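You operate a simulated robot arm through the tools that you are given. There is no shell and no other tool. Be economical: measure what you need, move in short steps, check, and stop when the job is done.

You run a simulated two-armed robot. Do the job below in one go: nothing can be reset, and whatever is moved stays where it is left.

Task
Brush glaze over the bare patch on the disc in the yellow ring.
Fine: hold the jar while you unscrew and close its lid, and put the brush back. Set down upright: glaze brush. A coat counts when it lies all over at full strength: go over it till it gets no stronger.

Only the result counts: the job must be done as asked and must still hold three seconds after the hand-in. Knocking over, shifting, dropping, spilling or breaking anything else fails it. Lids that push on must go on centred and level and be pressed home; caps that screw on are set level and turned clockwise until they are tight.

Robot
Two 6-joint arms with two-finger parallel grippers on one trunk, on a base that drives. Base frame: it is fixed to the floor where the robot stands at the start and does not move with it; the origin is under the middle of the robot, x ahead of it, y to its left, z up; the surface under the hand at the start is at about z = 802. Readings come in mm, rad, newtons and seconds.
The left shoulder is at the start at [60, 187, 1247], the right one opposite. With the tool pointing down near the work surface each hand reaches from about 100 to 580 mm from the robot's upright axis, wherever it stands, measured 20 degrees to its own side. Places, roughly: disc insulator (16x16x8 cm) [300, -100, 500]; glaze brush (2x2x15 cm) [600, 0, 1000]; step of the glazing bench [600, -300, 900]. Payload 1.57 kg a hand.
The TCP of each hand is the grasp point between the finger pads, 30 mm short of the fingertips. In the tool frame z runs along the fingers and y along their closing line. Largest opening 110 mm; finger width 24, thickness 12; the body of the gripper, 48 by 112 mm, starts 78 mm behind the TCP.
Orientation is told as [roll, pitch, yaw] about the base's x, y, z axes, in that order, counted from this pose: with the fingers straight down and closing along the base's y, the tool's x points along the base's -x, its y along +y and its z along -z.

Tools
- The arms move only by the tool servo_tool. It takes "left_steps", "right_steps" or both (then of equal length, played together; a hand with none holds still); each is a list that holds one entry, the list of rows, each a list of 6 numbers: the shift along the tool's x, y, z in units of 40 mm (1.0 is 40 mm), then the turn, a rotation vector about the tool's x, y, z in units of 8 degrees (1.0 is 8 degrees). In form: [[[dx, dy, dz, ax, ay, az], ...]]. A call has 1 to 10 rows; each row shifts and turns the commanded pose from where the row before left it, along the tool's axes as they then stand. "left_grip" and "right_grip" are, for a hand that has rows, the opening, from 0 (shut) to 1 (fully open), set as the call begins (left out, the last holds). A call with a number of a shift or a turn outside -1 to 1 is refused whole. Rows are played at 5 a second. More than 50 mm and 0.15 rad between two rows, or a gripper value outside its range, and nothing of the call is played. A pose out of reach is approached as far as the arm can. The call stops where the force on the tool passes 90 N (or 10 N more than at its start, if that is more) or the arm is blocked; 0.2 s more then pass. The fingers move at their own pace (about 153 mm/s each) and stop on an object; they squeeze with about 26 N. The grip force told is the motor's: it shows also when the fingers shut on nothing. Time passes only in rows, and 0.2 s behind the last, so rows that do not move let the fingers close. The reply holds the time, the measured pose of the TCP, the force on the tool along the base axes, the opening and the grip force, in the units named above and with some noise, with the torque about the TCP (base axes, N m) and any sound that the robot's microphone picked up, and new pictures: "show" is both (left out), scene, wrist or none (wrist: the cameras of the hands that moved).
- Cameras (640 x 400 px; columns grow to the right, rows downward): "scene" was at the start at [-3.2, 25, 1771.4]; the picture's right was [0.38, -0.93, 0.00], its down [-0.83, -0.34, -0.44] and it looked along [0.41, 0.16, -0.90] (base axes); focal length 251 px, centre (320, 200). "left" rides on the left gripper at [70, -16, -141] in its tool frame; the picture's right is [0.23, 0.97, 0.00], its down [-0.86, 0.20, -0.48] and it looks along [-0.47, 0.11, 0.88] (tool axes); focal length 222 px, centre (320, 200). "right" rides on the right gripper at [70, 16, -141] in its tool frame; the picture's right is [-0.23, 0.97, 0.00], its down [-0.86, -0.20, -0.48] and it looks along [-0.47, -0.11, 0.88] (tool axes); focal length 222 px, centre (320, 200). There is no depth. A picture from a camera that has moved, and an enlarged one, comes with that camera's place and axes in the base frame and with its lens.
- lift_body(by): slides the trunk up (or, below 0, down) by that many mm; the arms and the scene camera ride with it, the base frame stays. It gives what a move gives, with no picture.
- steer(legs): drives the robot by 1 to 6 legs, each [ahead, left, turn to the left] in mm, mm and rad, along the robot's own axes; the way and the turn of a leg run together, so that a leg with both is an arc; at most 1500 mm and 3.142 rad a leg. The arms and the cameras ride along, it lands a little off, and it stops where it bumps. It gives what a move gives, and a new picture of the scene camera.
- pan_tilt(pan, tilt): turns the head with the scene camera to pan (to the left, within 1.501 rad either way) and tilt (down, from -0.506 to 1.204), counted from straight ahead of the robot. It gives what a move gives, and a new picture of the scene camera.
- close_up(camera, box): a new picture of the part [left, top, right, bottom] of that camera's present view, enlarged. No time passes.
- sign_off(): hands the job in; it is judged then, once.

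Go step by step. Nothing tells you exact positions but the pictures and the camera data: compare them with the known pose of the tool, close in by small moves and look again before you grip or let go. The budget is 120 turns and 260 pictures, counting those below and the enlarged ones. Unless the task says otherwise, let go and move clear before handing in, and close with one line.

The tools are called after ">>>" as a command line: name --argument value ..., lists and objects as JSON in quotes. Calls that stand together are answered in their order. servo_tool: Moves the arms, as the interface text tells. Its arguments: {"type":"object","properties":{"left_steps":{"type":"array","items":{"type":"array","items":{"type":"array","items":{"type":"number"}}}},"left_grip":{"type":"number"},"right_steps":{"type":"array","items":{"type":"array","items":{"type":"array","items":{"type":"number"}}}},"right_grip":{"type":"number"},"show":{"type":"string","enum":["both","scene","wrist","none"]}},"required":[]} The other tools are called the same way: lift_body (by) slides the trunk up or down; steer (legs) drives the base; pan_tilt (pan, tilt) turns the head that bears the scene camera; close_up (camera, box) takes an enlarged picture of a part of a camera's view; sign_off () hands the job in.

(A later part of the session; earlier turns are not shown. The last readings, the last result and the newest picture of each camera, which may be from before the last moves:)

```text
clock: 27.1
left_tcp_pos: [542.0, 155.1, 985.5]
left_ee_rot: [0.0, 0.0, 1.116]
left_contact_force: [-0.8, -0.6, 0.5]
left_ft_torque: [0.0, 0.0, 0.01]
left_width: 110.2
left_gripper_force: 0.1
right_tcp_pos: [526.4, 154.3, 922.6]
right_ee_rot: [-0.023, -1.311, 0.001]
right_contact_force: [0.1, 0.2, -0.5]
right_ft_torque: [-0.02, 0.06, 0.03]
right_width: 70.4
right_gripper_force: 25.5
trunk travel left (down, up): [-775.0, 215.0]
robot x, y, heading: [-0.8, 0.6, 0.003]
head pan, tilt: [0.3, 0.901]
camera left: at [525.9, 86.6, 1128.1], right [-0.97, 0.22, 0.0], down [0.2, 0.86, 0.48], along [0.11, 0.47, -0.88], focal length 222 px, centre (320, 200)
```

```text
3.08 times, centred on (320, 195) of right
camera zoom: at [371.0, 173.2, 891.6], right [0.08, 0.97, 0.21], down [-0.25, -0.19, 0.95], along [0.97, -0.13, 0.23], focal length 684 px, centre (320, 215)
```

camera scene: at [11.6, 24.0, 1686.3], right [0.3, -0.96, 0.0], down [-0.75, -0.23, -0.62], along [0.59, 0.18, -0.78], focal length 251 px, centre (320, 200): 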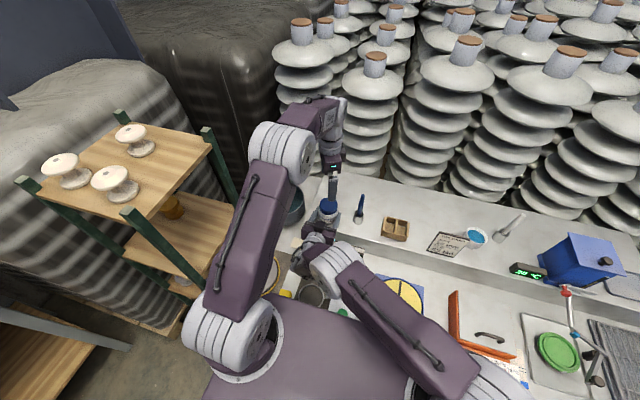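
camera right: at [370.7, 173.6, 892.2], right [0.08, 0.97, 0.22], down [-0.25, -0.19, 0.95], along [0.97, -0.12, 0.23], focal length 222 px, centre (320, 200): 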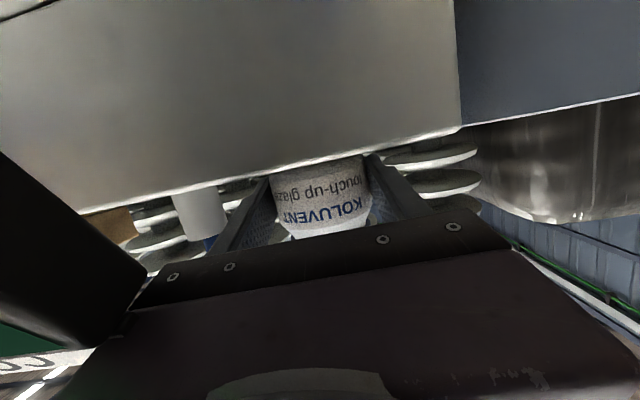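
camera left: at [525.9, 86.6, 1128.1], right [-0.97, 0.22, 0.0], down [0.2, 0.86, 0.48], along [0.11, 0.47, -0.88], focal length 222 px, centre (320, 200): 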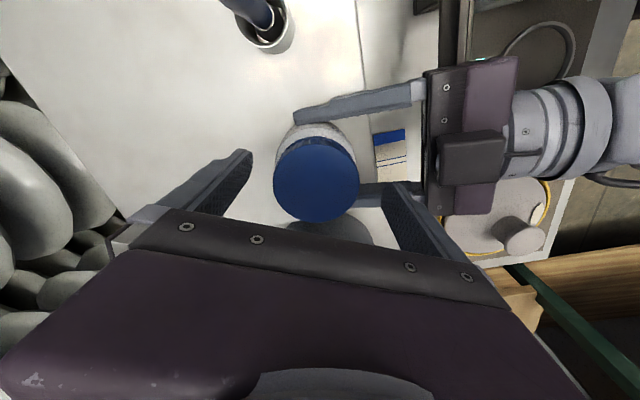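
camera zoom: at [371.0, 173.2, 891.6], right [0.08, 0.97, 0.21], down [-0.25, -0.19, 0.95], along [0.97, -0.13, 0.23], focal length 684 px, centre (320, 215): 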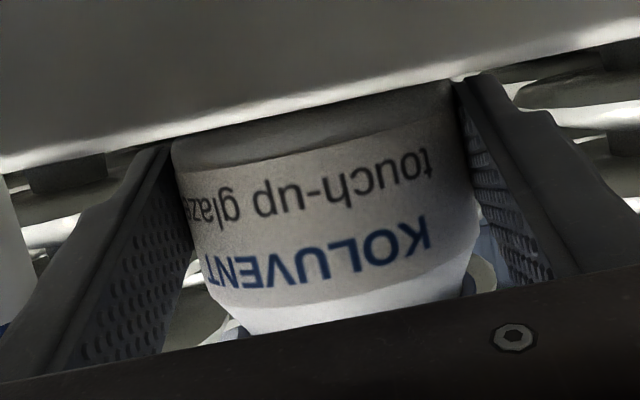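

The lid has turned while the jar stayed put, but the jar seems to have been lifted a few millimetres in the right grip. I'll lower the right hand gently until it stands on the step again.

>>> servo_tool --right_steps '[[[0.05, 0, 0.013, 0, 0, 0], [0.025, 0, 0.006, 0, 0, 0], [0, 0, 0, 0, 0, 0]]]' --show "none"

>>> close_up --camera "right" --box '[220, 130, 420, 260]'

```text
clock: 27.9
left_tcp_pos: [541.9, 154.6, 986.9]
left_ee_rot: [0.001, 0.001, 1.116]
left_contact_force: [-0.3, 0.5, -0.2]
left_ft_torque: [-0.01, 0.02, -0.01]
left_width: 110.2
left_gripper_force: 0.1
right_tcp_pos: [526.5, 153.6, 921.8]
right_ee_rot: [-0.015, -1.316, -0.004]
right_contact_force: [8.5, 1.5, 16.3]
right_ft_torque: [-1.02, 2.31, 0.32]
right_width: 70.3
right_gripper_force: 26.1
trunk travel left (down, up): [-775.0, 215.0]
robot x, y, heading: [-0.7, -1.2, -0.002]
head pan, tilt: [0.3, 0.901]
```

```text
3.08 times, centred on (320, 195) of right
camera zoom: at [371.3, 173.4, 890.3], right [0.07, 0.97, 0.22], down [-0.25, -0.19, 0.95], along [0.97, -0.12, 0.23], focal length 684 px, centre (320, 215)
```

zoom: 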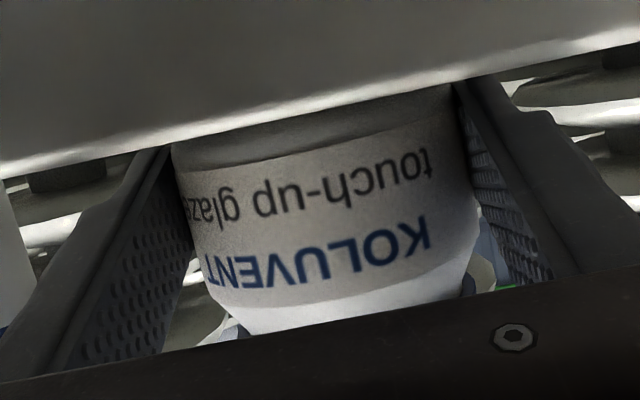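

The right gripper body is pressing on the COAT display (16 N at about [386, 93]). I'll go back up at once.

>>> servo_tool --right_steps '[[[-0.075, 0, -0.02, 0, 0, 0], [0, 0, 0, 0, 0, 0]]]' --show "none"

>>> servo_tool --right_steps '[[[0, 0, 0, 0, 0, 0], [0, 0, 0, 0, 0, 0], [0, 0, 0, 0, 0, 0]]]' --right_grip 1 --show "wrist"

>>> close_up --camera "left" --box '[240, 40, 600, 260]'

```text
clock: 28.5
left_tcp_pos: [541.7, 156.3, 986.0]
left_ee_rot: [0.0, 0.0, 1.12]
left_contact_force: [-0.1, 0.0, -0.1]
left_ft_torque: [-0.01, -0.02, 0.0]
left_width: 110.1
left_gripper_force: 0.1
right_tcp_pos: [525.1, 152.4, 921.7]
right_ee_rot: [-0.023, -1.311, 0.005]
right_contact_force: [0.3, 1.8, 2.0]
right_ft_torque: [-0.14, 0.51, -0.05]
right_width: 70.3
right_gripper_force: 26.2
trunk travel left (down, up): [-775.0, 215.0]
robot x, y, heading: [1.4, 4.1, -0.005]
head pan, tilt: [0.3, 0.901]
```

```text
clock: 29.3
left_tcp_pos: [541.9, 155.0, 987.3]
left_ee_rot: [-0.001, 0.0, 1.117]
left_contact_force: [-0.3, 0.1, 0.8]
left_ft_torque: [0.0, 0.02, -0.01]
left_width: 110.2
left_gripper_force: 0.0
right_tcp_pos: [524.6, 153.2, 923.0]
right_ee_rot: [-0.017, -1.313, 0.0]
right_contact_force: [0.1, 0.3, 0.1]
right_ft_torque: [0.03, 0.01, -0.02]
right_width: 110.0
right_gripper_force: 0.0
trunk travel left (down, up): [-775.0, 215.0]
robot x, y, heading: [-0.8, 0.9, 0.002]
head pan, tilt: [0.3, 0.901]
camera right: at [370.5, 172.3, 891.4], right [0.08, 0.97, 0.22], down [-0.25, -0.19, 0.95], along [0.97, -0.13, 0.23], focal length 222 px, centre (320, 200)
```

right: 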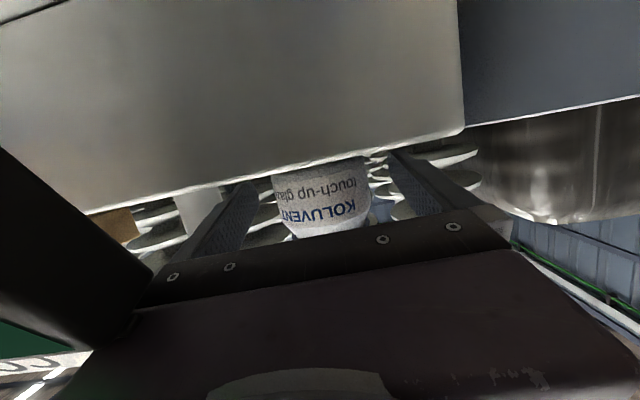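

```text
1.78 times, centred on (420, 150) of left
camera zoom: at [525.7, 86.3, 1128.4], right [-0.97, 0.22, 0.0], down [0.2, 0.86, 0.48], along [0.11, 0.47, -0.88], focal length 395 px, centre (142, 289)
```

zoom: 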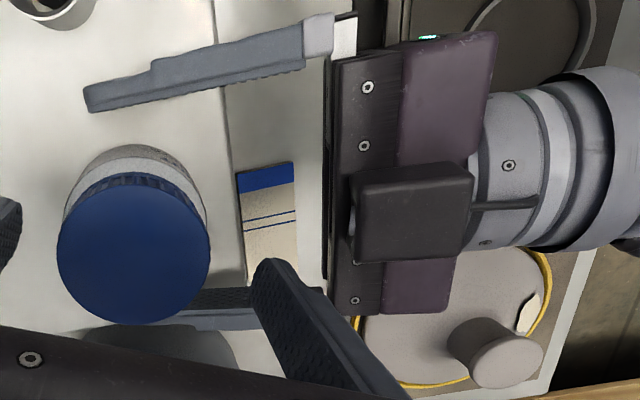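

The jar has dropped back onto the step. I'll raise and tilt the right hand slightly to clear the display, while turning the raised left hand back clockwise.

>>> servo_tool --right_steps '[[[-0.07, 0, 0, 0, 0.32, 0], [0, 0, 0, 0, 0.32, 0], [0, 0, 0, 0, 0, 0], [0, 0, 0, 0, 0, 0], [0, 0, 0, 0, 0, 0], [0, 0, 0, 0, 0, 0], [0, 0, 0, 0, 0, 0], [0, 0, 0, 0, 0, 0], [0, 0, 0, 0, 0, 0], [0, 0, 0, 0, 0, 0]]]' --left_steps '[[[0, 0, -0.5, 0, 0, 0], [0, 0, 0, 0, 0, 1], [0, 0, 0, 0, 0, 1], [0, 0, 0, 0, 0, 1], [0, 0, 0, 0, 0, 1], [0, 0, 0, 0, 0, 1], [0, 0, 0, 0, 0, 1], [0, 0, 0, 0, 0, 1], [0, 0, 0, 0, 0, 1], [0, 0, 0, 0, 0, 1]]]' --show "none"

>>> servo_tool --right_steps '[[[0, 0, 0, 0, 0, 0], [0, 0, 0, 0, 0, 0], [0, 0, 0, 0, 0, 0], [0, 0, 0, 0, 0, 0], [0, 0, 0, 0, 0, 0], [0, 0, 0, 0, 0, 0], [0, 0, 0, 0, 0, 0], [0, 0, 0, 0, 0, 0], [0, 0, 0, 0, 0, 0], [0, 0, 0, 0, 0, 0]]]' --left_steps '[[[0, 0, 0, 0, 0, 1], [0, 0, 0, 0, 0, 1], [0, 0, 0, 0, 0, 1], [0, 0, 0, 0, 0, 1], [0, 0, 0, 0, 0, 1], [0, 0, 0, 0, 0, 1], [0, 0, 0, 0, 0, 1], [0, 0, 0, 0, 0, 1], [0, 0, 0, 0, 0, 1], [0, 0, 0, 0, 0, 1]]]' --right_grip 0 --show "wrist"

```text
clock: 31.5
left_tcp_pos: [540.0, 156.4, 1007.4]
left_ee_rot: [0.0, 0.0, -0.142]
left_contact_force: [0.1, 0.5, -0.2]
left_ft_torque: [-0.01, 0.02, 0.01]
left_width: 110.2
left_gripper_force: 0.0
right_tcp_pos: [525.9, 154.2, 925.4]
right_ee_rot: [-0.015, -1.223, -0.006]
right_contact_force: [-0.2, 0.5, 0.1]
right_ft_torque: [-0.03, 0.01, 0.0]
right_width: 110.0
right_gripper_force: 0.0
trunk travel left (down, up): [-775.0, 215.0]
robot x, y, heading: [2.3, 0.2, 0.003]
head pan, tilt: [0.3, 0.901]
```

```text
clock: 33.7
left_tcp_pos: [541.4, 155.6, 1007.6]
left_ee_rot: [0.0, 0.0, -1.538]
left_contact_force: [-0.7, -1.0, -0.6]
left_ft_torque: [-0.01, -0.01, -0.03]
left_width: 109.9
left_gripper_force: 0.0
right_tcp_pos: [526.9, 153.2, 925.1]
right_ee_rot: [-0.014, -1.223, -0.005]
right_contact_force: [0.9, -1.5, 0.1]
right_ft_torque: [0.1, -0.01, -0.01]
right_width: 70.2
right_gripper_force: 25.9
trunk travel left (down, up): [-775.0, 215.0]
robot x, y, heading: [-1.0, 2.1, 0.001]
head pan, tilt: [0.3, 0.901]
camera right: at [369.4, 172.7, 907.4], right [0.1, 0.97, 0.21], down [-0.16, -0.19, 0.97], along [0.98, -0.13, 0.14], focal length 222 px, centre (320, 200)
camera left: at [523.6, 225.0, 1148.8], right [0.97, 0.26, 0.0], down [0.23, -0.85, 0.48], along [0.12, -0.46, -0.88], focal length 222 px, centre (320, 200)
```

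right: 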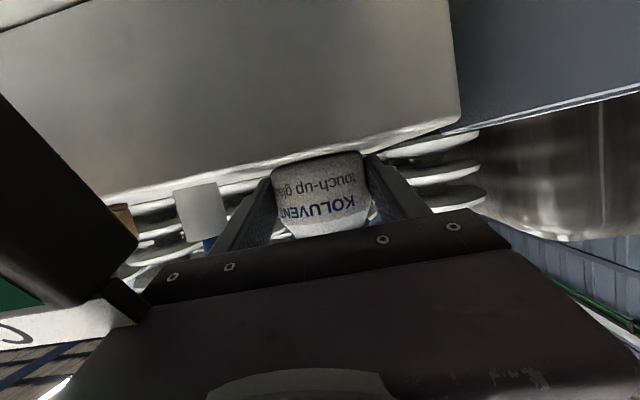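
left: 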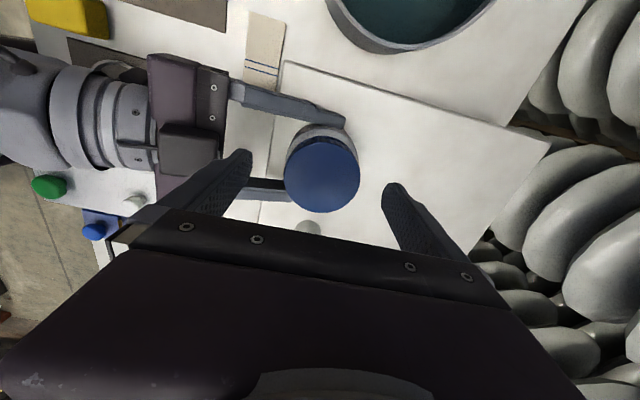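

I'll descend over the lid at about [543, 154], close, and go on unscrewing without lifting.

>>> servo_tool --left_steps '[[[-0.04, 0.04, 0.32, 0, 0, 0], [0, 0, 0.31, 0, 0, 0]]]' --show "none"

>>> servo_tool --left_steps '[[[0, 0, 0, 0, 0, 0], [0, 0, 0, 0, 0, 0], [0, 0, 0, 0, 0, 0], [0, 0, 0, 0, 0, -1], [0, 0, 0, 0, 0, -1], [0, 0, 0, 0, 0, -1], [0, 0, 0, 0, 0, -1], [0, 0, 0, 0, 0, -1], [0, 0, 0, 0, 0, -1], [0, 0, 0, 0, 0, -1]]]' --left_grip 0 --show "wrist"

```text
clock: 34.3
left_tcp_pos: [544.3, 153.7, 982.9]
left_ee_rot: [-0.001, -0.001, -1.537]
left_contact_force: [0.0, 0.1, -0.1]
left_ft_torque: [-0.04, 0.02, 0.0]
left_width: 109.9
left_gripper_force: 0.0
right_tcp_pos: [526.4, 153.2, 924.4]
right_ee_rot: [-0.017, -1.224, -0.005]
right_contact_force: [0.3, 0.1, 0.1]
right_ft_torque: [0.05, -0.03, 0.01]
right_width: 70.3
right_gripper_force: 25.6
trunk travel left (down, up): [-775.0, 215.0]
robot x, y, heading: [1.0, -1.2, 0.001]
head pan, tilt: [0.3, 0.901]
```

```text
clock: 36.5
left_tcp_pos: [543.2, 153.2, 983.3]
left_ee_rot: [0.0, -0.002, -0.556]
left_contact_force: [1.4, -2.4, 0.2]
left_ft_torque: [-0.03, -0.04, -0.03]
left_width: 62.6
left_gripper_force: 26.0
right_tcp_pos: [527.1, 153.5, 924.4]
right_ee_rot: [-0.014, -1.222, -0.005]
right_contact_force: [-0.5, 1.7, 0.1]
right_ft_torque: [-0.03, 0.0, 0.07]
right_width: 70.3
right_gripper_force: 26.2
trunk travel left (down, up): [-775.0, 215.0]
robot x, y, heading: [-1.3, 0.7, 0.002]
head pan, tilt: [0.3, 0.901]
camera left: at [475.2, 177.4, 1124.0], right [0.32, 0.95, 0.0], down [0.83, -0.28, 0.48], along [0.45, -0.15, -0.88], focal length 222 px, centre (320, 200)
```

left: 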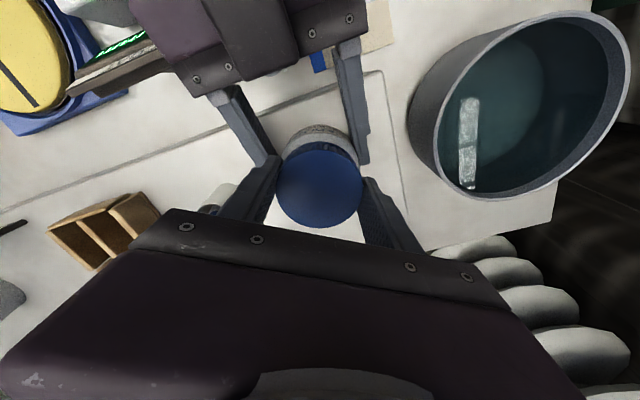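

Forces are near zero and the lid turns freely. I'll continue unscrewing.

>>> servo_tool --left_steps '[[[0, 0, 0, 0, 0, -1], [0, 0, 0, 0, 0, -1], [0, 0, 0, 0, 0, -1], [0, 0, 0, 0, 0, -1], [0, 0, 0, 0, 0, -1], [0, 0, 0, 0, 0, -1], [0, 0, 0, 0, 0, -1], [0, 0, 0, 0, 0, -1], [0, 0, 0, 0, 0, -1], [0, 0, 0, 0, 0, -1]]]' --show "none"

>>> servo_tool --left_steps '[[[0, 0, 0, 0, 0, -1], [0, 0, 0, 0, 0, -1], [0, 0, 0, 0, 0, -1], [0, 0, 0, 0, 0, -1], [0, 0, 0, 0, 0, -1], [0, 0, 0, 0, 0, -1]]]' --show "wrist"

>>> close_up --camera "right" --box '[220, 130, 420, 260]'

```text
clock: 38.7
left_tcp_pos: [543.4, 155.2, 983.7]
left_ee_rot: [0.001, 0.0, 0.84]
left_contact_force: [-4.2, -10.7, 0.5]
left_ft_torque: [-0.21, 0.02, -0.1]
left_width: 62.5
left_gripper_force: 26.1
right_tcp_pos: [526.6, 152.2, 923.4]
right_ee_rot: [-0.013, -1.223, -0.004]
right_contact_force: [2.8, 11.5, 0.3]
right_ft_torque: [-0.31, 0.16, 0.29]
right_width: 70.1
right_gripper_force: 25.5
trunk travel left (down, up): [-775.0, 215.0]
robot x, y, heading: [1.9, -0.7, -0.006]
head pan, tilt: [0.3, 0.901]
```

```text
clock: 40.1
left_tcp_pos: [542.6, 154.0, 983.2]
left_ee_rot: [-0.001, 0.001, 1.676]
left_contact_force: [-2.3, -14.0, 1.4]
left_ft_torque: [-0.35, 0.05, -0.23]
left_width: 62.5
left_gripper_force: 25.9
right_tcp_pos: [527.4, 152.6, 924.6]
right_ee_rot: [-0.014, -1.224, -0.006]
right_contact_force: [2.2, 12.8, 0.4]
right_ft_torque: [-0.4, 0.11, 0.44]
right_width: 70.6
right_gripper_force: 25.8
trunk travel left (down, up): [-775.0, 215.0]
robot x, y, heading: [1.8, -0.4, 0.002]
head pan, tilt: [0.3, 0.901]
camera left: at [566.8, 86.6, 1123.5], right [-0.94, -0.33, 0.0], down [-0.29, 0.83, 0.48], along [-0.16, 0.45, -0.88], focal length 222 px, centre (320, 200)
```

left: 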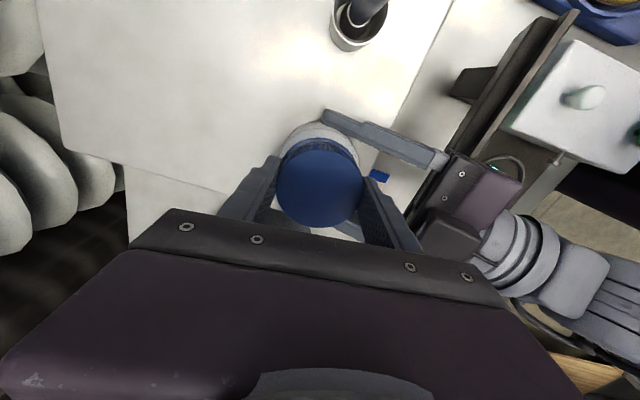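

```text
3.08 times, centred on (320, 195) of right
camera zoom: at [369.3, 172.8, 907.5], right [0.09, 0.97, 0.21], down [-0.16, -0.19, 0.97], along [0.98, -0.12, 0.14], focal length 684 px, centre (320, 215)
```

zoom: 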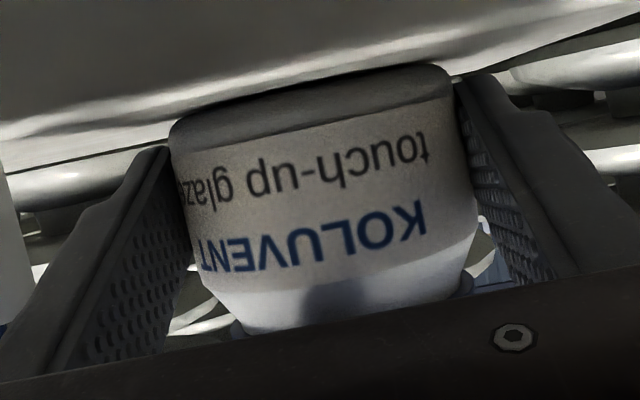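

The total so far is about 344° and the label has not moved. I'll turn further, trim the offset a little, and test whether the lid lifts freely.

>>> servo_tool --left_steps '[[[0.03, 0, 0, 0, 0, -1], [0, 0, 0, 0, 0, -1], [0, 0, 0, 0, 0, -1], [0, 0, 0, 0, 0, -1], [0, 0, 0, 0, 0, -1], [0, 0, 0, 0, 0, -1]]]' --show "none"

>>> servo_tool --left_steps '[[[0, 0, -0.05, 0, 0, 0], [0, 0, 0, 0, 0, 0]]]' --show "none"

```text
clock: 41.5
left_tcp_pos: [542.9, 154.1, 982.2]
left_ee_rot: [-0.002, 0.002, 2.516]
left_contact_force: [5.0, -6.0, 1.3]
left_ft_torque: [-0.17, -0.18, -0.09]
left_width: 62.7
left_gripper_force: 26.2
right_tcp_pos: [526.7, 152.9, 923.6]
right_ee_rot: [-0.011, -1.224, -0.007]
right_contact_force: [-4.1, 7.2, 2.0]
right_ft_torque: [0.04, -0.19, 0.2]
right_width: 70.5
right_gripper_force: 25.5
trunk travel left (down, up): [-775.0, 215.0]
robot x, y, heading: [-0.8, 1.8, -0.003]
head pan, tilt: [0.3, 0.901]
```

```text
clock: 42.1
left_tcp_pos: [543.9, 153.1, 982.8]
left_ee_rot: [0.0, 0.0, 2.514]
left_contact_force: [2.2, -2.4, -1.1]
left_ft_torque: [-0.02, -0.01, 0.04]
left_width: 62.4
left_gripper_force: 26.3
right_tcp_pos: [526.6, 152.8, 925.1]
right_ee_rot: [-0.014, -1.224, -0.005]
right_contact_force: [-3.6, 3.0, 3.2]
right_ft_torque: [0.04, -0.17, 0.07]
right_width: 70.2
right_gripper_force: 25.7
trunk travel left (down, up): [-775.0, 215.0]
robot x, y, heading: [-0.1, -1.3, 0.001]
head pan, tilt: [0.3, 0.901]
```

Lifting 2 mm gave almost no force. I'll lift further and look.

>>> servo_tool --left_steps '[[[0, 0, -0.06, 0, 0, 0], [0, 0, -0.06, 0, 0, 0]]]' --show "none"

>>> close_up --camera "right" --box '[220, 130, 420, 260]'

>>> close_up --camera "left" --box '[220, 80, 420, 240]'

```text
clock: 42.7
left_tcp_pos: [543.5, 153.2, 990.5]
left_ee_rot: [0.001, -0.002, 2.512]
left_contact_force: [0.0, -0.1, 0.8]
left_ft_torque: [0.02, 0.03, 0.0]
left_width: 62.5
left_gripper_force: 25.7
right_tcp_pos: [526.1, 152.7, 924.6]
right_ee_rot: [-0.012, -1.225, -0.007]
right_contact_force: [0.8, 0.7, 3.1]
right_ft_torque: [0.17, -0.02, -0.04]
right_width: 70.4
right_gripper_force: 26.3
trunk travel left (down, up): [-775.0, 215.0]
robot x, y, heading: [-3.4, -2.0, 0.001]
head pan, tilt: [0.3, 0.901]
```

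```text
3.08 times, centred on (320, 195) of right
camera zoom: at [369.5, 172.6, 907.5], right [0.1, 0.97, 0.21], down [-0.16, -0.19, 0.97], along [0.98, -0.13, 0.14], focal length 684 px, centre (320, 215)
```

zoom: 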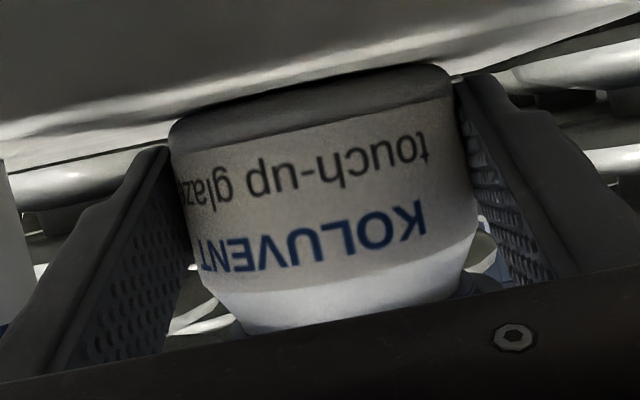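

```text
2.50 times, centred on (320, 160) of left
camera zoom: at [609.6, 126.0, 1131.2], right [-0.39, -0.92, 0.0], down [-0.81, 0.34, 0.48], along [-0.44, 0.19, -0.88], focal length 555 px, centre (320, 300)
```

zoom: 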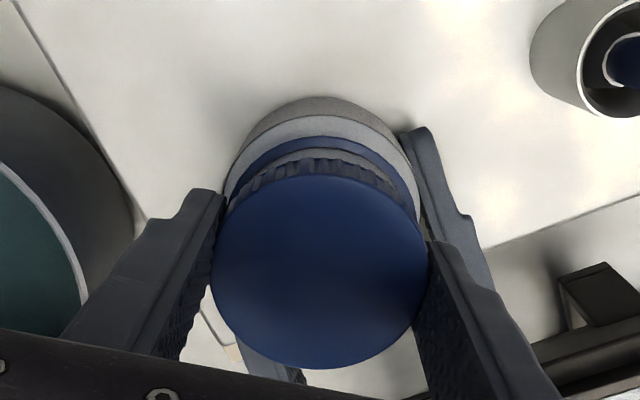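

The lid is free. I'll lift it clear.

>>> servo_tool --left_steps '[[[0, 0, -0.5, 0, 0, 0], [0, 0, -0.8, 0, 0, 0], [0, 0, -0.8, 0, 0, 0]]]' --show "both"

```text
clock: 43.5
left_tcp_pos: [540.9, 151.7, 1074.1]
left_ee_rot: [0.0, -0.001, 2.512]
left_contact_force: [0.5, -0.1, -0.5]
left_ft_torque: [-0.03, 0.01, -0.02]
left_width: 62.7
left_gripper_force: 26.1
right_tcp_pos: [525.7, 151.1, 924.4]
right_ee_rot: [-0.016, -1.224, -0.005]
right_contact_force: [-0.1, -1.3, 2.1]
right_ft_torque: [0.14, -0.02, -0.02]
right_width: 70.4
right_gripper_force: 25.9
trunk travel left (down, up): [-775.0, 215.0]
robot x, y, heading: [0.3, -4.4, 0.001]
head pan, tilt: [0.3, 0.901]
camera scene: at [10.9, 23.8, 1686.3], right [0.3, -0.96, 0.0], down [-0.75, -0.23, -0.62], along [0.59, 0.18, -0.78], focal length 251 px, centre (320, 200)
camera left: at [608.1, 125.1, 1214.9], right [-0.39, -0.92, 0.0], down [-0.81, 0.34, 0.48], along [-0.44, 0.19, -0.88], focal length 222 px, centre (320, 200)
```

scene: 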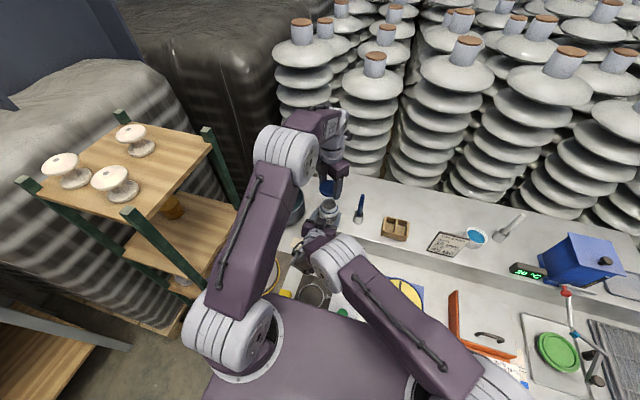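
left: 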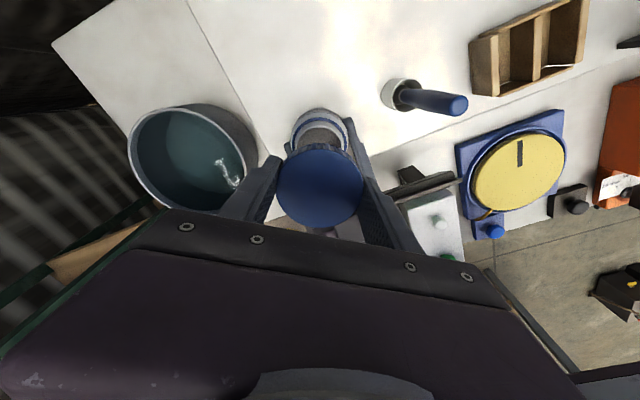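

The lid is off and the jar is open. I'll set the lid on the step between the brush cup and the wooden box, after checking the gap from above.

>>> servo_tool --left_steps '[[[0, 0, -0.95, 0, 0, 0], [0.63, 0.86, 0, 0, 0, 0], [0.63, 0.86, 0, 0, 0, 0], [0.63, 0.86, 0, 0, 0, 0], [0.63, 0.86, 0, 0, 0, 0], [0, 0, 0, 0, 0, 1], [0, 0, 0, 0, 0, 1], [0, 0, 0, 0, 0, 1], [0, 0, 0, 0, 0, 1], [0, 0, 0, 0, 0, 1]]]' --show "none"

>>> servo_tool --left_steps '[[[0, 0, 0, 0, 0, 0.9], [0, 0, 0, 0, 0, 0.9]]]' --show "both"

```text
clock: 45.7
left_tcp_pos: [542.1, -16.2, 1111.7]
left_ee_rot: [0.001, 0.0, 1.813]
left_contact_force: [-0.3, 0.3, 0.6]
left_ft_torque: [-0.02, 0.0, 0.0]
left_width: 62.8
left_gripper_force: 26.0
right_tcp_pos: [526.0, 152.6, 924.7]
right_ee_rot: [-0.011, -1.224, -0.006]
right_contact_force: [0.2, 0.1, 0.4]
right_ft_torque: [0.08, -0.04, 0.01]
right_width: 70.4
right_gripper_force: 25.9
trunk travel left (down, up): [-775.0, 215.0]
robot x, y, heading: [1.1, 2.7, 0.004]
head pan, tilt: [0.3, 0.901]
```

```text
clock: 46.3
left_tcp_pos: [543.4, -16.7, 1111.2]
left_ee_rot: [0.0, 0.002, 1.562]
left_contact_force: [-0.1, 0.9, -0.3]
left_ft_torque: [0.02, 0.04, 0.06]
left_width: 62.7
left_gripper_force: 25.4
right_tcp_pos: [528.0, 152.6, 923.5]
right_ee_rot: [-0.012, -1.224, -0.006]
right_contact_force: [-0.5, -1.3, 0.2]
right_ft_torque: [0.07, -0.03, -0.02]
right_width: 70.2
right_gripper_force: 26.2
trunk travel left (down, up): [-775.0, 215.0]
robot x, y, heading: [4.3, -0.6, -0.0]
head pan, tilt: [0.3, 0.901]
camera scene: at [11.4, 23.7, 1686.3], right [0.3, -0.96, 0.0], down [-0.75, -0.23, -0.62], along [0.59, 0.18, -0.78], focal length 251 px, centre (320, 200)
camera left: at [559.3, -86.4, 1252.1], right [-0.98, -0.22, 0.0], down [-0.19, 0.86, 0.48], along [-0.1, 0.47, -0.88], focal length 222 px, centre (320, 200)
```

scene: 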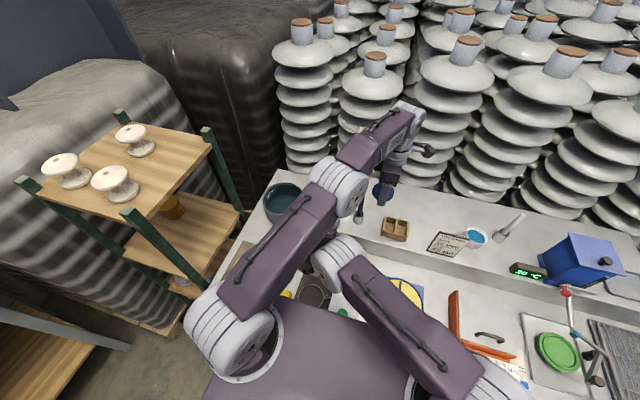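
left: 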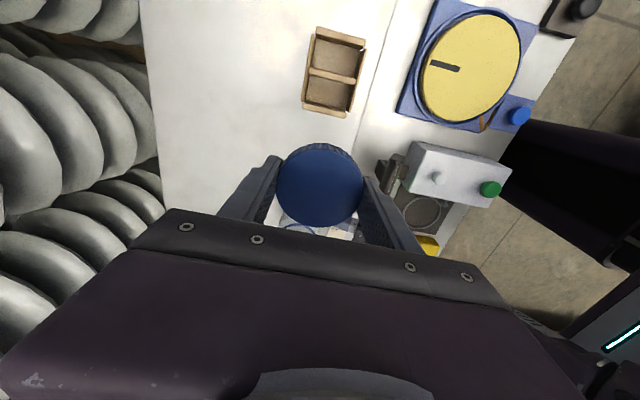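

The gap is tight against the box. Slightly further back at [605, −5] is clear of both, so I'll go there and start down.

>>> servo_tool --left_steps '[[[-0.15, -0.78, 0, 0, 0, 0], [-0.15, -0.77, 0, 0, 0, 0], [0, 0, 0.9, 0, 0, 0], [0, 0, 0.9, 0, 0, 0], [0, 0, 0.9, 0, 0, 0]]]' --show "both"

```text
clock: 47.5
left_tcp_pos: [561.6, 11.6, 998.3]
left_ee_rot: [-0.006, 0.003, 1.564]
left_contact_force: [2.3, -0.8, 24.1]
left_ft_torque: [0.43, 0.03, 0.0]
left_width: 62.1
left_gripper_force: 26.0
left hand out of reach, approached as far as the arm can: row 1, 2
right_tcp_pos: [526.1, 153.1, 925.9]
right_ee_rot: [-0.013, -1.223, -0.004]
right_contact_force: [0.6, -0.1, -2.4]
right_ft_torque: [0.02, 0.06, 0.01]
right_width: 70.4
right_gripper_force: 25.7
trunk travel left (down, up): [-775.0, 215.0]
robot x, y, heading: [-0.9, 1.1, -0.003]
head pan, tilt: [0.3, 0.901]
camera scene: at [10.5, 24.1, 1686.6], right [0.3, -0.96, 0.0], down [-0.75, -0.23, -0.62], along [0.59, 0.18, -0.78], focal length 251 px, centre (320, 200)
camera left: at [577.8, -57.3, 1138.9], right [-0.98, -0.22, 0.0], down [-0.2, 0.86, 0.48], along [-0.1, 0.47, -0.88], focal length 222 px, centre (320, 200)
```

scene: 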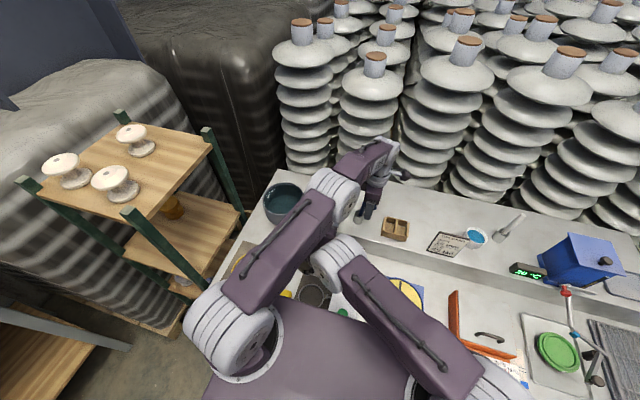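
left: 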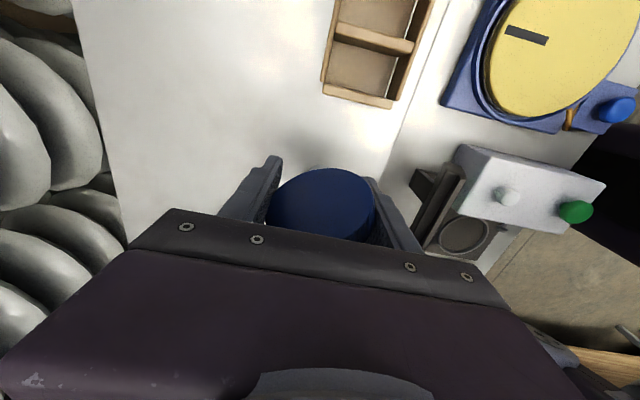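

That was out of reach, so the hand came down near the brush and touched something. I'll go straight back up and look.

>>> servo_tool --left_steps '[[[0, 0, -0.5, 0, 0, 0], [0, 0, -0.8, 0, 0, 0], [0, 0, -0.8, 0, 0, 0], [0, 0, -0.8, 0, 0, 0]]]' --show "both"

>>> close_up --camera "scene" --box '[310, 120, 430, 260]'

```text
clock: 48.5
left_tcp_pos: [560.6, 10.1, 1112.8]
left_ee_rot: [-0.004, 0.001, 1.565]
left_contact_force: [-0.3, 0.8, -0.7]
left_ft_torque: [0.0, 0.02, -0.01]
left_width: 60.9
left_gripper_force: 25.6
right_tcp_pos: [527.5, 152.8, 926.3]
right_ee_rot: [-0.015, -1.222, -0.006]
right_contact_force: [-0.1, -0.3, 0.0]
right_ft_torque: [0.08, -0.03, -0.02]
right_width: 70.3
right_gripper_force: 25.8
trunk travel left (down, up): [-775.0, 215.0]
robot x, y, heading: [-3.1, -1.4, -0.002]
head pan, tilt: [0.3, 0.901]
camera scene: at [11.5, 24.2, 1686.3], right [0.3, -0.96, 0.0], down [-0.75, -0.23, -0.62], along [0.59, 0.18, -0.78], focal length 251 px, centre (320, 200)
camera left: at [576.6, -58.0, 1254.0], right [-0.98, -0.22, 0.0], down [-0.19, 0.86, 0.48], along [-0.1, 0.47, -0.88], focal length 222 px, centre (320, 200)
```

scene: 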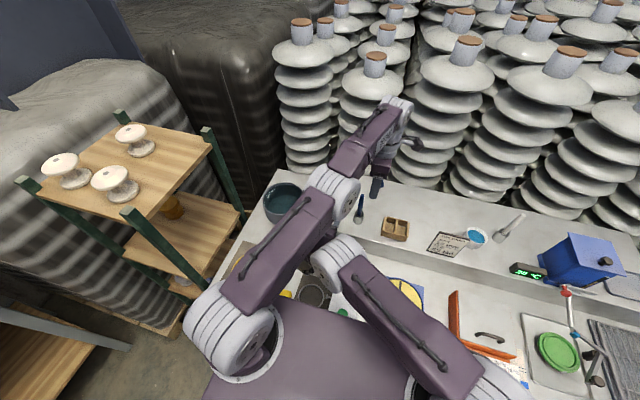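
left: 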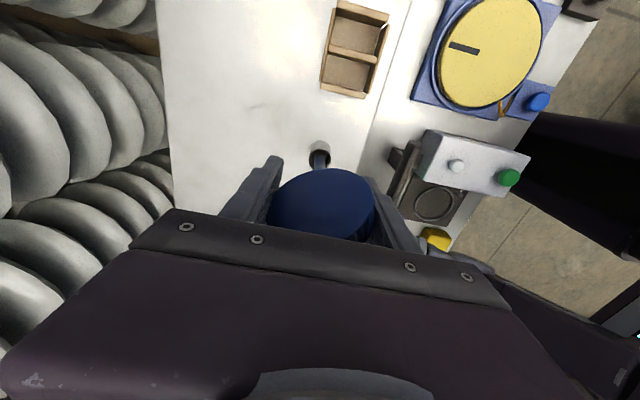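

```text
2.86 times, centred on (370, 190) of scene
camera zoom: at [11.5, 24.2, 1686.3], right [0.3, -0.96, 0.0], down [-0.75, -0.23, -0.62], along [0.59, 0.18, -0.78], focal length 717 px, centre (177, 229)
```

zoom: 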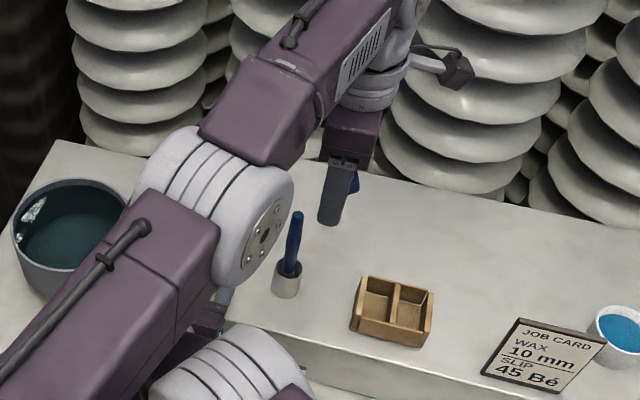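

The brush and cup are still standing. I'll compare views to see whether the cup moved.

>>> close_up --camera "right" --box '[0, 0, 640, 400]'

>>> close_up --camera "left" --box '[220, 60, 420, 260]'

```text
1.00 times, centred on (320, 200) of right (not enlarged: the box is as wide or as high as the picture)
camera zoom: at [369.3, 172.8, 907.4], right [0.1, 0.97, 0.21], down [-0.16, -0.19, 0.97], along [0.98, -0.13, 0.14], focal length 222 px, centre (320, 200)
```

zoom: 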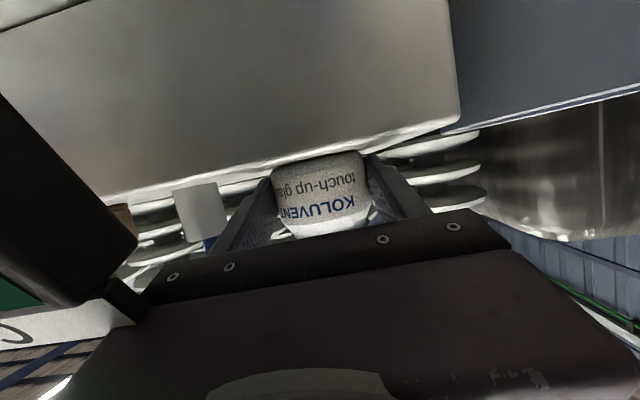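

```text
2.00 times, centred on (320, 160) of left
camera zoom: at [576.6, -58.0, 1254.0], right [-0.98, -0.22, 0.0], down [-0.19, 0.86, 0.48], along [-0.1, 0.47, -0.88], focal length 444 px, centre (320, 280)
```

zoom: 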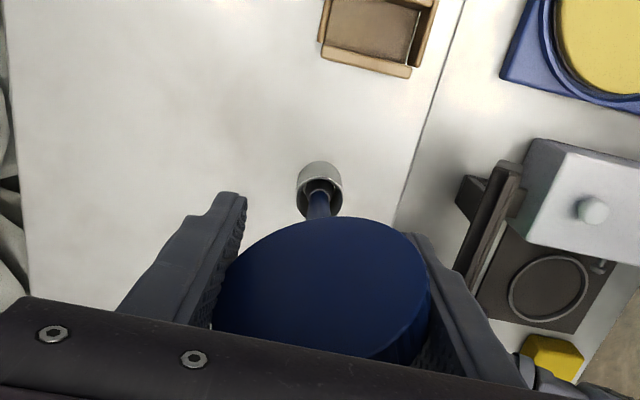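

The cup has not moved. I'll go down between cup and box first and then forward at low height to [590, −9], where the reach is better.

>>> servo_tool --left_steps '[[[0.68, 0.39, 0, 0, 0, 0], [0, 0, 0.9, 0, 0, 0], [0, 0, 0.9, 0, 0, 0], [0, 0, 0.9, 0, 0, 0], [-0.07, -0.4, 0, 0, 0, 0], [-0.07, -0.4, 0, 0, 0, 0], [-0.06, -0.35, 0, 0, 0, 0]]]' --show "both"

```text
clock: 49.7
left_tcp_pos: [564.0, -15.4, 1022.2]
left_ee_rot: [-0.037, 0.012, 1.575]
left_contact_force: [0.2, 0.0, 0.3]
left_ft_torque: [0.04, -0.01, 0.04]
left_width: 61.0
left_gripper_force: 25.9
right_tcp_pos: [524.6, 147.8, 920.2]
right_ee_rot: [-0.054, -1.259, 0.035]
right_contact_force: [-11.4, 5.3, 28.3]
right_ft_torque: [0.86, 0.03, 0.3]
right_width: 70.6
right_gripper_force: 26.0
trunk travel left (down, up): [-775.0, 215.0]
robot x, y, heading: [1.9, 2.6, 0.004]
head pan, tilt: [0.3, 0.901]
stopped in row 5 (right hand): the force on the tool passed its limit at 113 N (the readings are from after the stop); the commanded pose is now the measured one
camera scene: at [5.1, 23.4, 1686.5], right [0.3, -0.95, 0.0], down [-0.75, -0.23, -0.62], along [0.6, 0.19, -0.78], focal length 251 px, centre (320, 200)
camera left: at [576.0, -82.4, 1165.2], right [-0.97, -0.23, -0.03], down [-0.22, 0.86, 0.46], along [-0.08, 0.46, -0.89], focal length 222 px, centre (320, 200)
```

scene: 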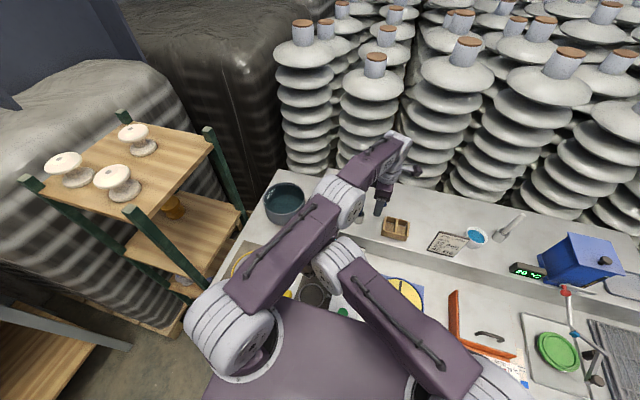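
left: 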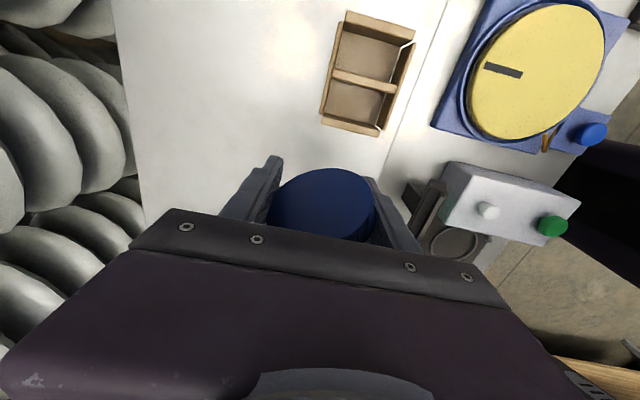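

The left elbow pressed onto the right arm. I'll raise the left again, then let the right hand release the jar and move out of the way.

>>> servo_tool --left_steps '[[[0, 0, -0.9, 0, 0, 0], [0, 0, -0.9, 0, 0, 0]]]' --show "none"

>>> close_up --camera "right" --box '[0, 0, 640, 400]'

```text
clock: 50.3
left_tcp_pos: [559.9, -8.5, 1099.9]
left_ee_rot: [-0.044, 0.016, 1.582]
left_contact_force: [0.1, -0.5, -0.4]
left_ft_torque: [0.01, -0.01, 0.02]
left_width: 61.1
left_gripper_force: 26.0
left hand out of reach, approached as far as the arm can: row 2
right_tcp_pos: [523.7, 147.5, 921.4]
right_ee_rot: [-0.071, -1.265, 0.05]
right_contact_force: [5.9, 15.3, 54.6]
right_ft_torque: [2.44, -1.52, -0.43]
right_width: 70.6
right_gripper_force: 26.0
trunk travel left (down, up): [-775.0, 215.0]
robot x, y, heading: [1.2, 0.7, 0.002]
head pan, tilt: [0.3, 0.901]
```

```text
1.00 times, centred on (320, 200) of right (not enlarged: the box is as wide or as high as the picture)
camera zoom: at [367.1, 166.6, 896.4], right [0.09, 0.98, 0.2], down [-0.2, -0.18, 0.96], along [0.98, -0.12, 0.18], focal length 222 px, centre (320, 200)
```

zoom: 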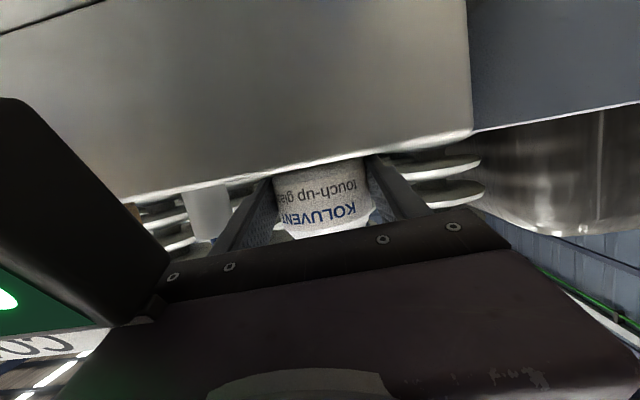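

The displaced right hand now presses on the step. I'll restore its earlier pose, level and a few millimetres up.

>>> servo_tool --right_steps '[[[-0.115, 0.07, 0.03, 0.13, 0.15, 0.25], [0, 0.07, 0, 0.13, 0.14, 0.25], [0, 0, 0, 0, 0, 0]]]' --show "wrist"

```text
clock: 51.1
left_tcp_pos: [554.5, -12.0, 1105.7]
left_ee_rot: [-0.054, 0.02, 1.575]
left_contact_force: [0.0, -0.6, 0.4]
left_ft_torque: [-0.01, -0.03, -0.01]
left_width: 60.8
left_gripper_force: 26.7
right_tcp_pos: [523.1, 146.7, 920.6]
right_ee_rot: [0.031, -1.23, -0.107]
right_contact_force: [-2.5, 14.3, 76.6]
right_ft_torque: [-2.81, -1.62, 1.28]
right_width: 70.2
right_gripper_force: 25.8
trunk travel left (down, up): [-775.0, 215.0]
robot x, y, heading: [1.3, -5.4, 0.001]
head pan, tilt: [0.3, 0.901]
camera right: at [367.3, 175.5, 903.0], right [0.15, 0.96, 0.22], down [-0.18, -0.2, 0.96], along [0.97, -0.18, 0.15], focal length 222 px, centre (320, 200)
```

right: 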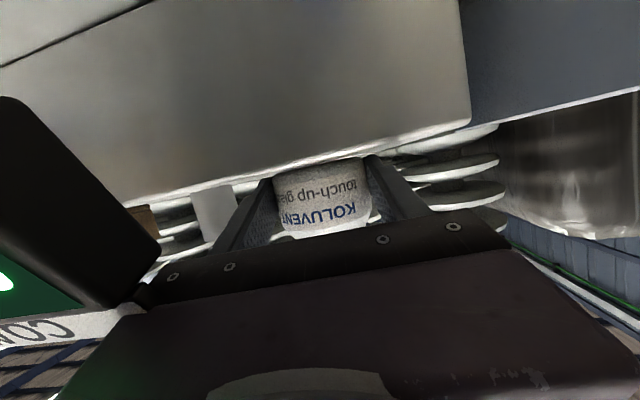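

The left arm is still leaning on the right one. I'll move the left hand up and back toward the jar side.

>>> servo_tool --left_steps '[[[0, 0.2, -0.5, 0, 0, 0], [-0.8, 0.1, -0.2, 0, 0, 0], [-0.8, 0.1, 0, 0, 0, 0], [-0.8, 0.1, 0, 0, 0, 0], [-0.8, 0, 0, 0, 0, 0]]]' --show "scene"

```text
clock: 52.3
left_tcp_pos: [582.6, 105.9, 1130.0]
left_ee_rot: [-0.028, 0.013, 1.573]
left_contact_force: [-0.5, 0.9, -0.4]
left_ft_torque: [-0.04, 0.02, -0.02]
left_width: 60.8
left_gripper_force: 26.0
left hand out of reach, approached as far as the arm can: row 1, 2, 3, 4, 5
right_tcp_pos: [528.6, 154.5, 923.1]
right_ee_rot: [0.097, -1.212, -0.164]
right_contact_force: [4.6, 0.9, 20.2]
right_ft_torque: [-0.87, -0.5, 0.03]
right_width: 70.6
right_gripper_force: 25.9
trunk travel left (down, up): [-775.0, 215.0]
robot x, y, heading: [1.3, 3.2, 0.006]
head pan, tilt: [0.3, 0.901]
camera scene: at [9.3, 25.2, 1686.4], right [0.3, -0.95, 0.0], down [-0.75, -0.23, -0.62], along [0.59, 0.18, -0.78], focal length 251 px, centre (320, 200)
```

scene: 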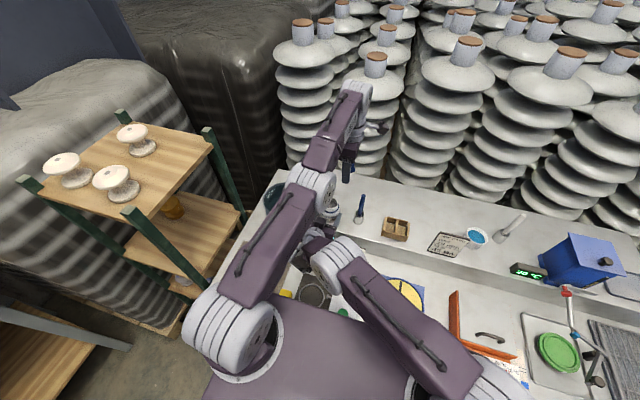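

The arms are apart now. I'll level the right hand again before letting go of the jar.

>>> servo_tool --right_steps '[[[-0.05, 0, 0, -0.4, 0, -0.57], [0, 0, 0, -0.4, 0, -0.57], [0, 0, 0, 0, 0, 0]]]' --show "wrist"

>>> close_up --camera "left" --box '[0, 0, 640, 400]'

```text
clock: 53.1
left_tcp_pos: [583.2, 104.8, 1129.4]
left_ee_rot: [-0.03, 0.009, 1.572]
left_contact_force: [-0.5, 0.9, -0.7]
left_ft_torque: [-0.02, -0.01, 0.02]
left_width: 60.6
left_gripper_force: 26.7
right_tcp_pos: [530.9, 152.6, 924.0]
right_ee_rot: [-0.204, -1.204, 0.277]
right_contact_force: [6.2, 0.3, 20.3]
right_ft_torque: [0.94, -0.55, -0.5]
right_width: 70.3
right_gripper_force: 26.2
trunk travel left (down, up): [-775.0, 215.0]
robot x, y, heading: [-0.6, 1.8, 0.001]
head pan, tilt: [0.3, 0.901]
camera right: at [371.5, 155.1, 908.1], right [0.0, 0.99, 0.14], down [-0.13, -0.14, 0.98], along [0.99, -0.02, 0.13], focal length 222 px, centre (320, 200)
```

right: 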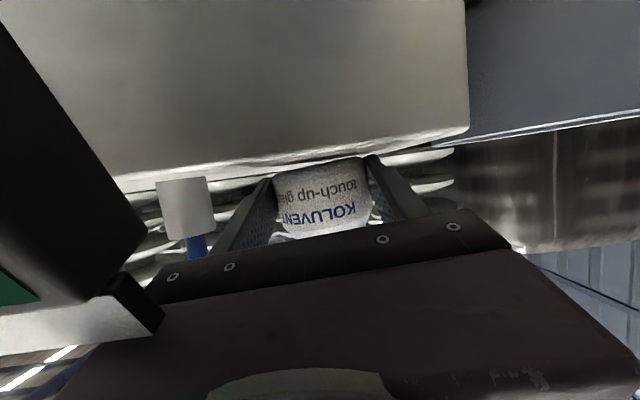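

```text
1.00 times, centred on (320, 200) of left (not enlarged: the box is as wide or as high as the picture)
camera zoom: at [595.6, 37.0, 1272.3], right [-0.97, -0.23, -0.03], down [-0.21, 0.86, 0.46], along [-0.08, 0.46, -0.89], focal length 222 px, centre (320, 200)
```

zoom: 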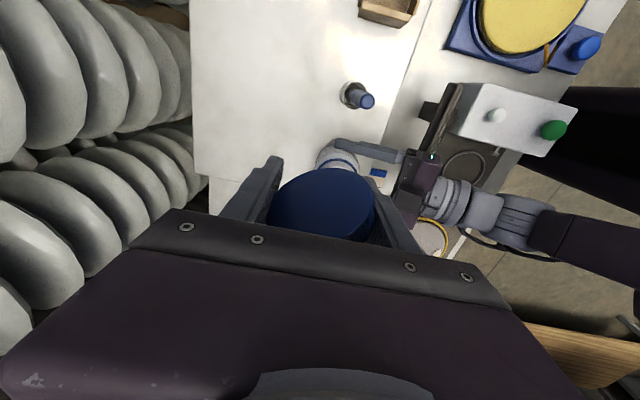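

Near this pitch the roll and yaw readings are almost the same turn, so I overshot. I'll undo about 60 % of the last turn, then check.

>>> servo_tool --right_steps '[[[0, 0, 0, 0.25, 0, 0.36], [0, 0, 0, 0.24, 0, 0.35], [0, 0, 0, 0, 0, 0]]]' --show "wrist"

>>> close_up --camera "right" --box '[220, 130, 420, 260]'

```text
clock: 53.9
left_tcp_pos: [581.0, 105.6, 1130.9]
left_ee_rot: [-0.03, 0.01, 1.573]
left_contact_force: [0.3, -0.4, -0.5]
left_ft_torque: [0.0, -0.03, 0.01]
left_width: 60.6
left_gripper_force: 26.3
right_tcp_pos: [528.7, 153.1, 922.3]
right_ee_rot: [-0.024, -1.208, 0.011]
right_contact_force: [-5.8, 1.1, 11.4]
right_ft_torque: [0.55, -0.15, 0.28]
right_width: 70.2
right_gripper_force: 26.2
trunk travel left (down, up): [-775.0, 215.0]
robot x, y, heading: [-1.8, 0.9, 0.001]
head pan, tilt: [0.3, 0.901]
camera right: at [370.1, 171.7, 907.1], right [0.09, 0.97, 0.2], down [-0.15, -0.19, 0.97], along [0.98, -0.12, 0.12], focal length 222 px, centre (320, 200)
```

right: 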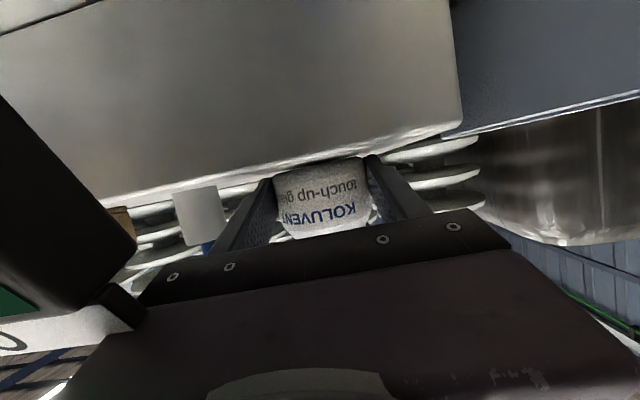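

```text
3.08 times, centred on (320, 195) of right
camera zoom: at [370.1, 171.7, 907.1], right [0.09, 0.97, 0.2], down [-0.15, -0.19, 0.97], along [0.98, -0.12, 0.12], focal length 684 px, centre (320, 215)
```

zoom: 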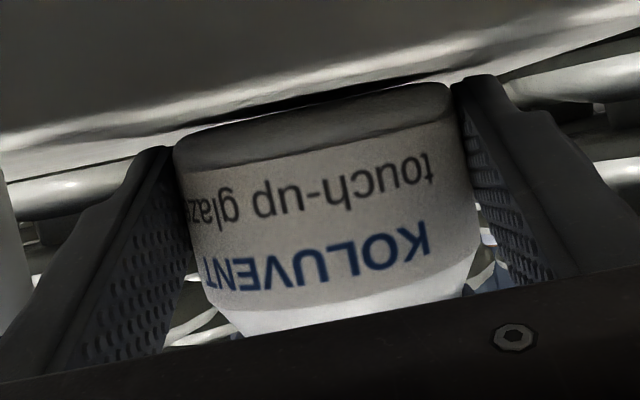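

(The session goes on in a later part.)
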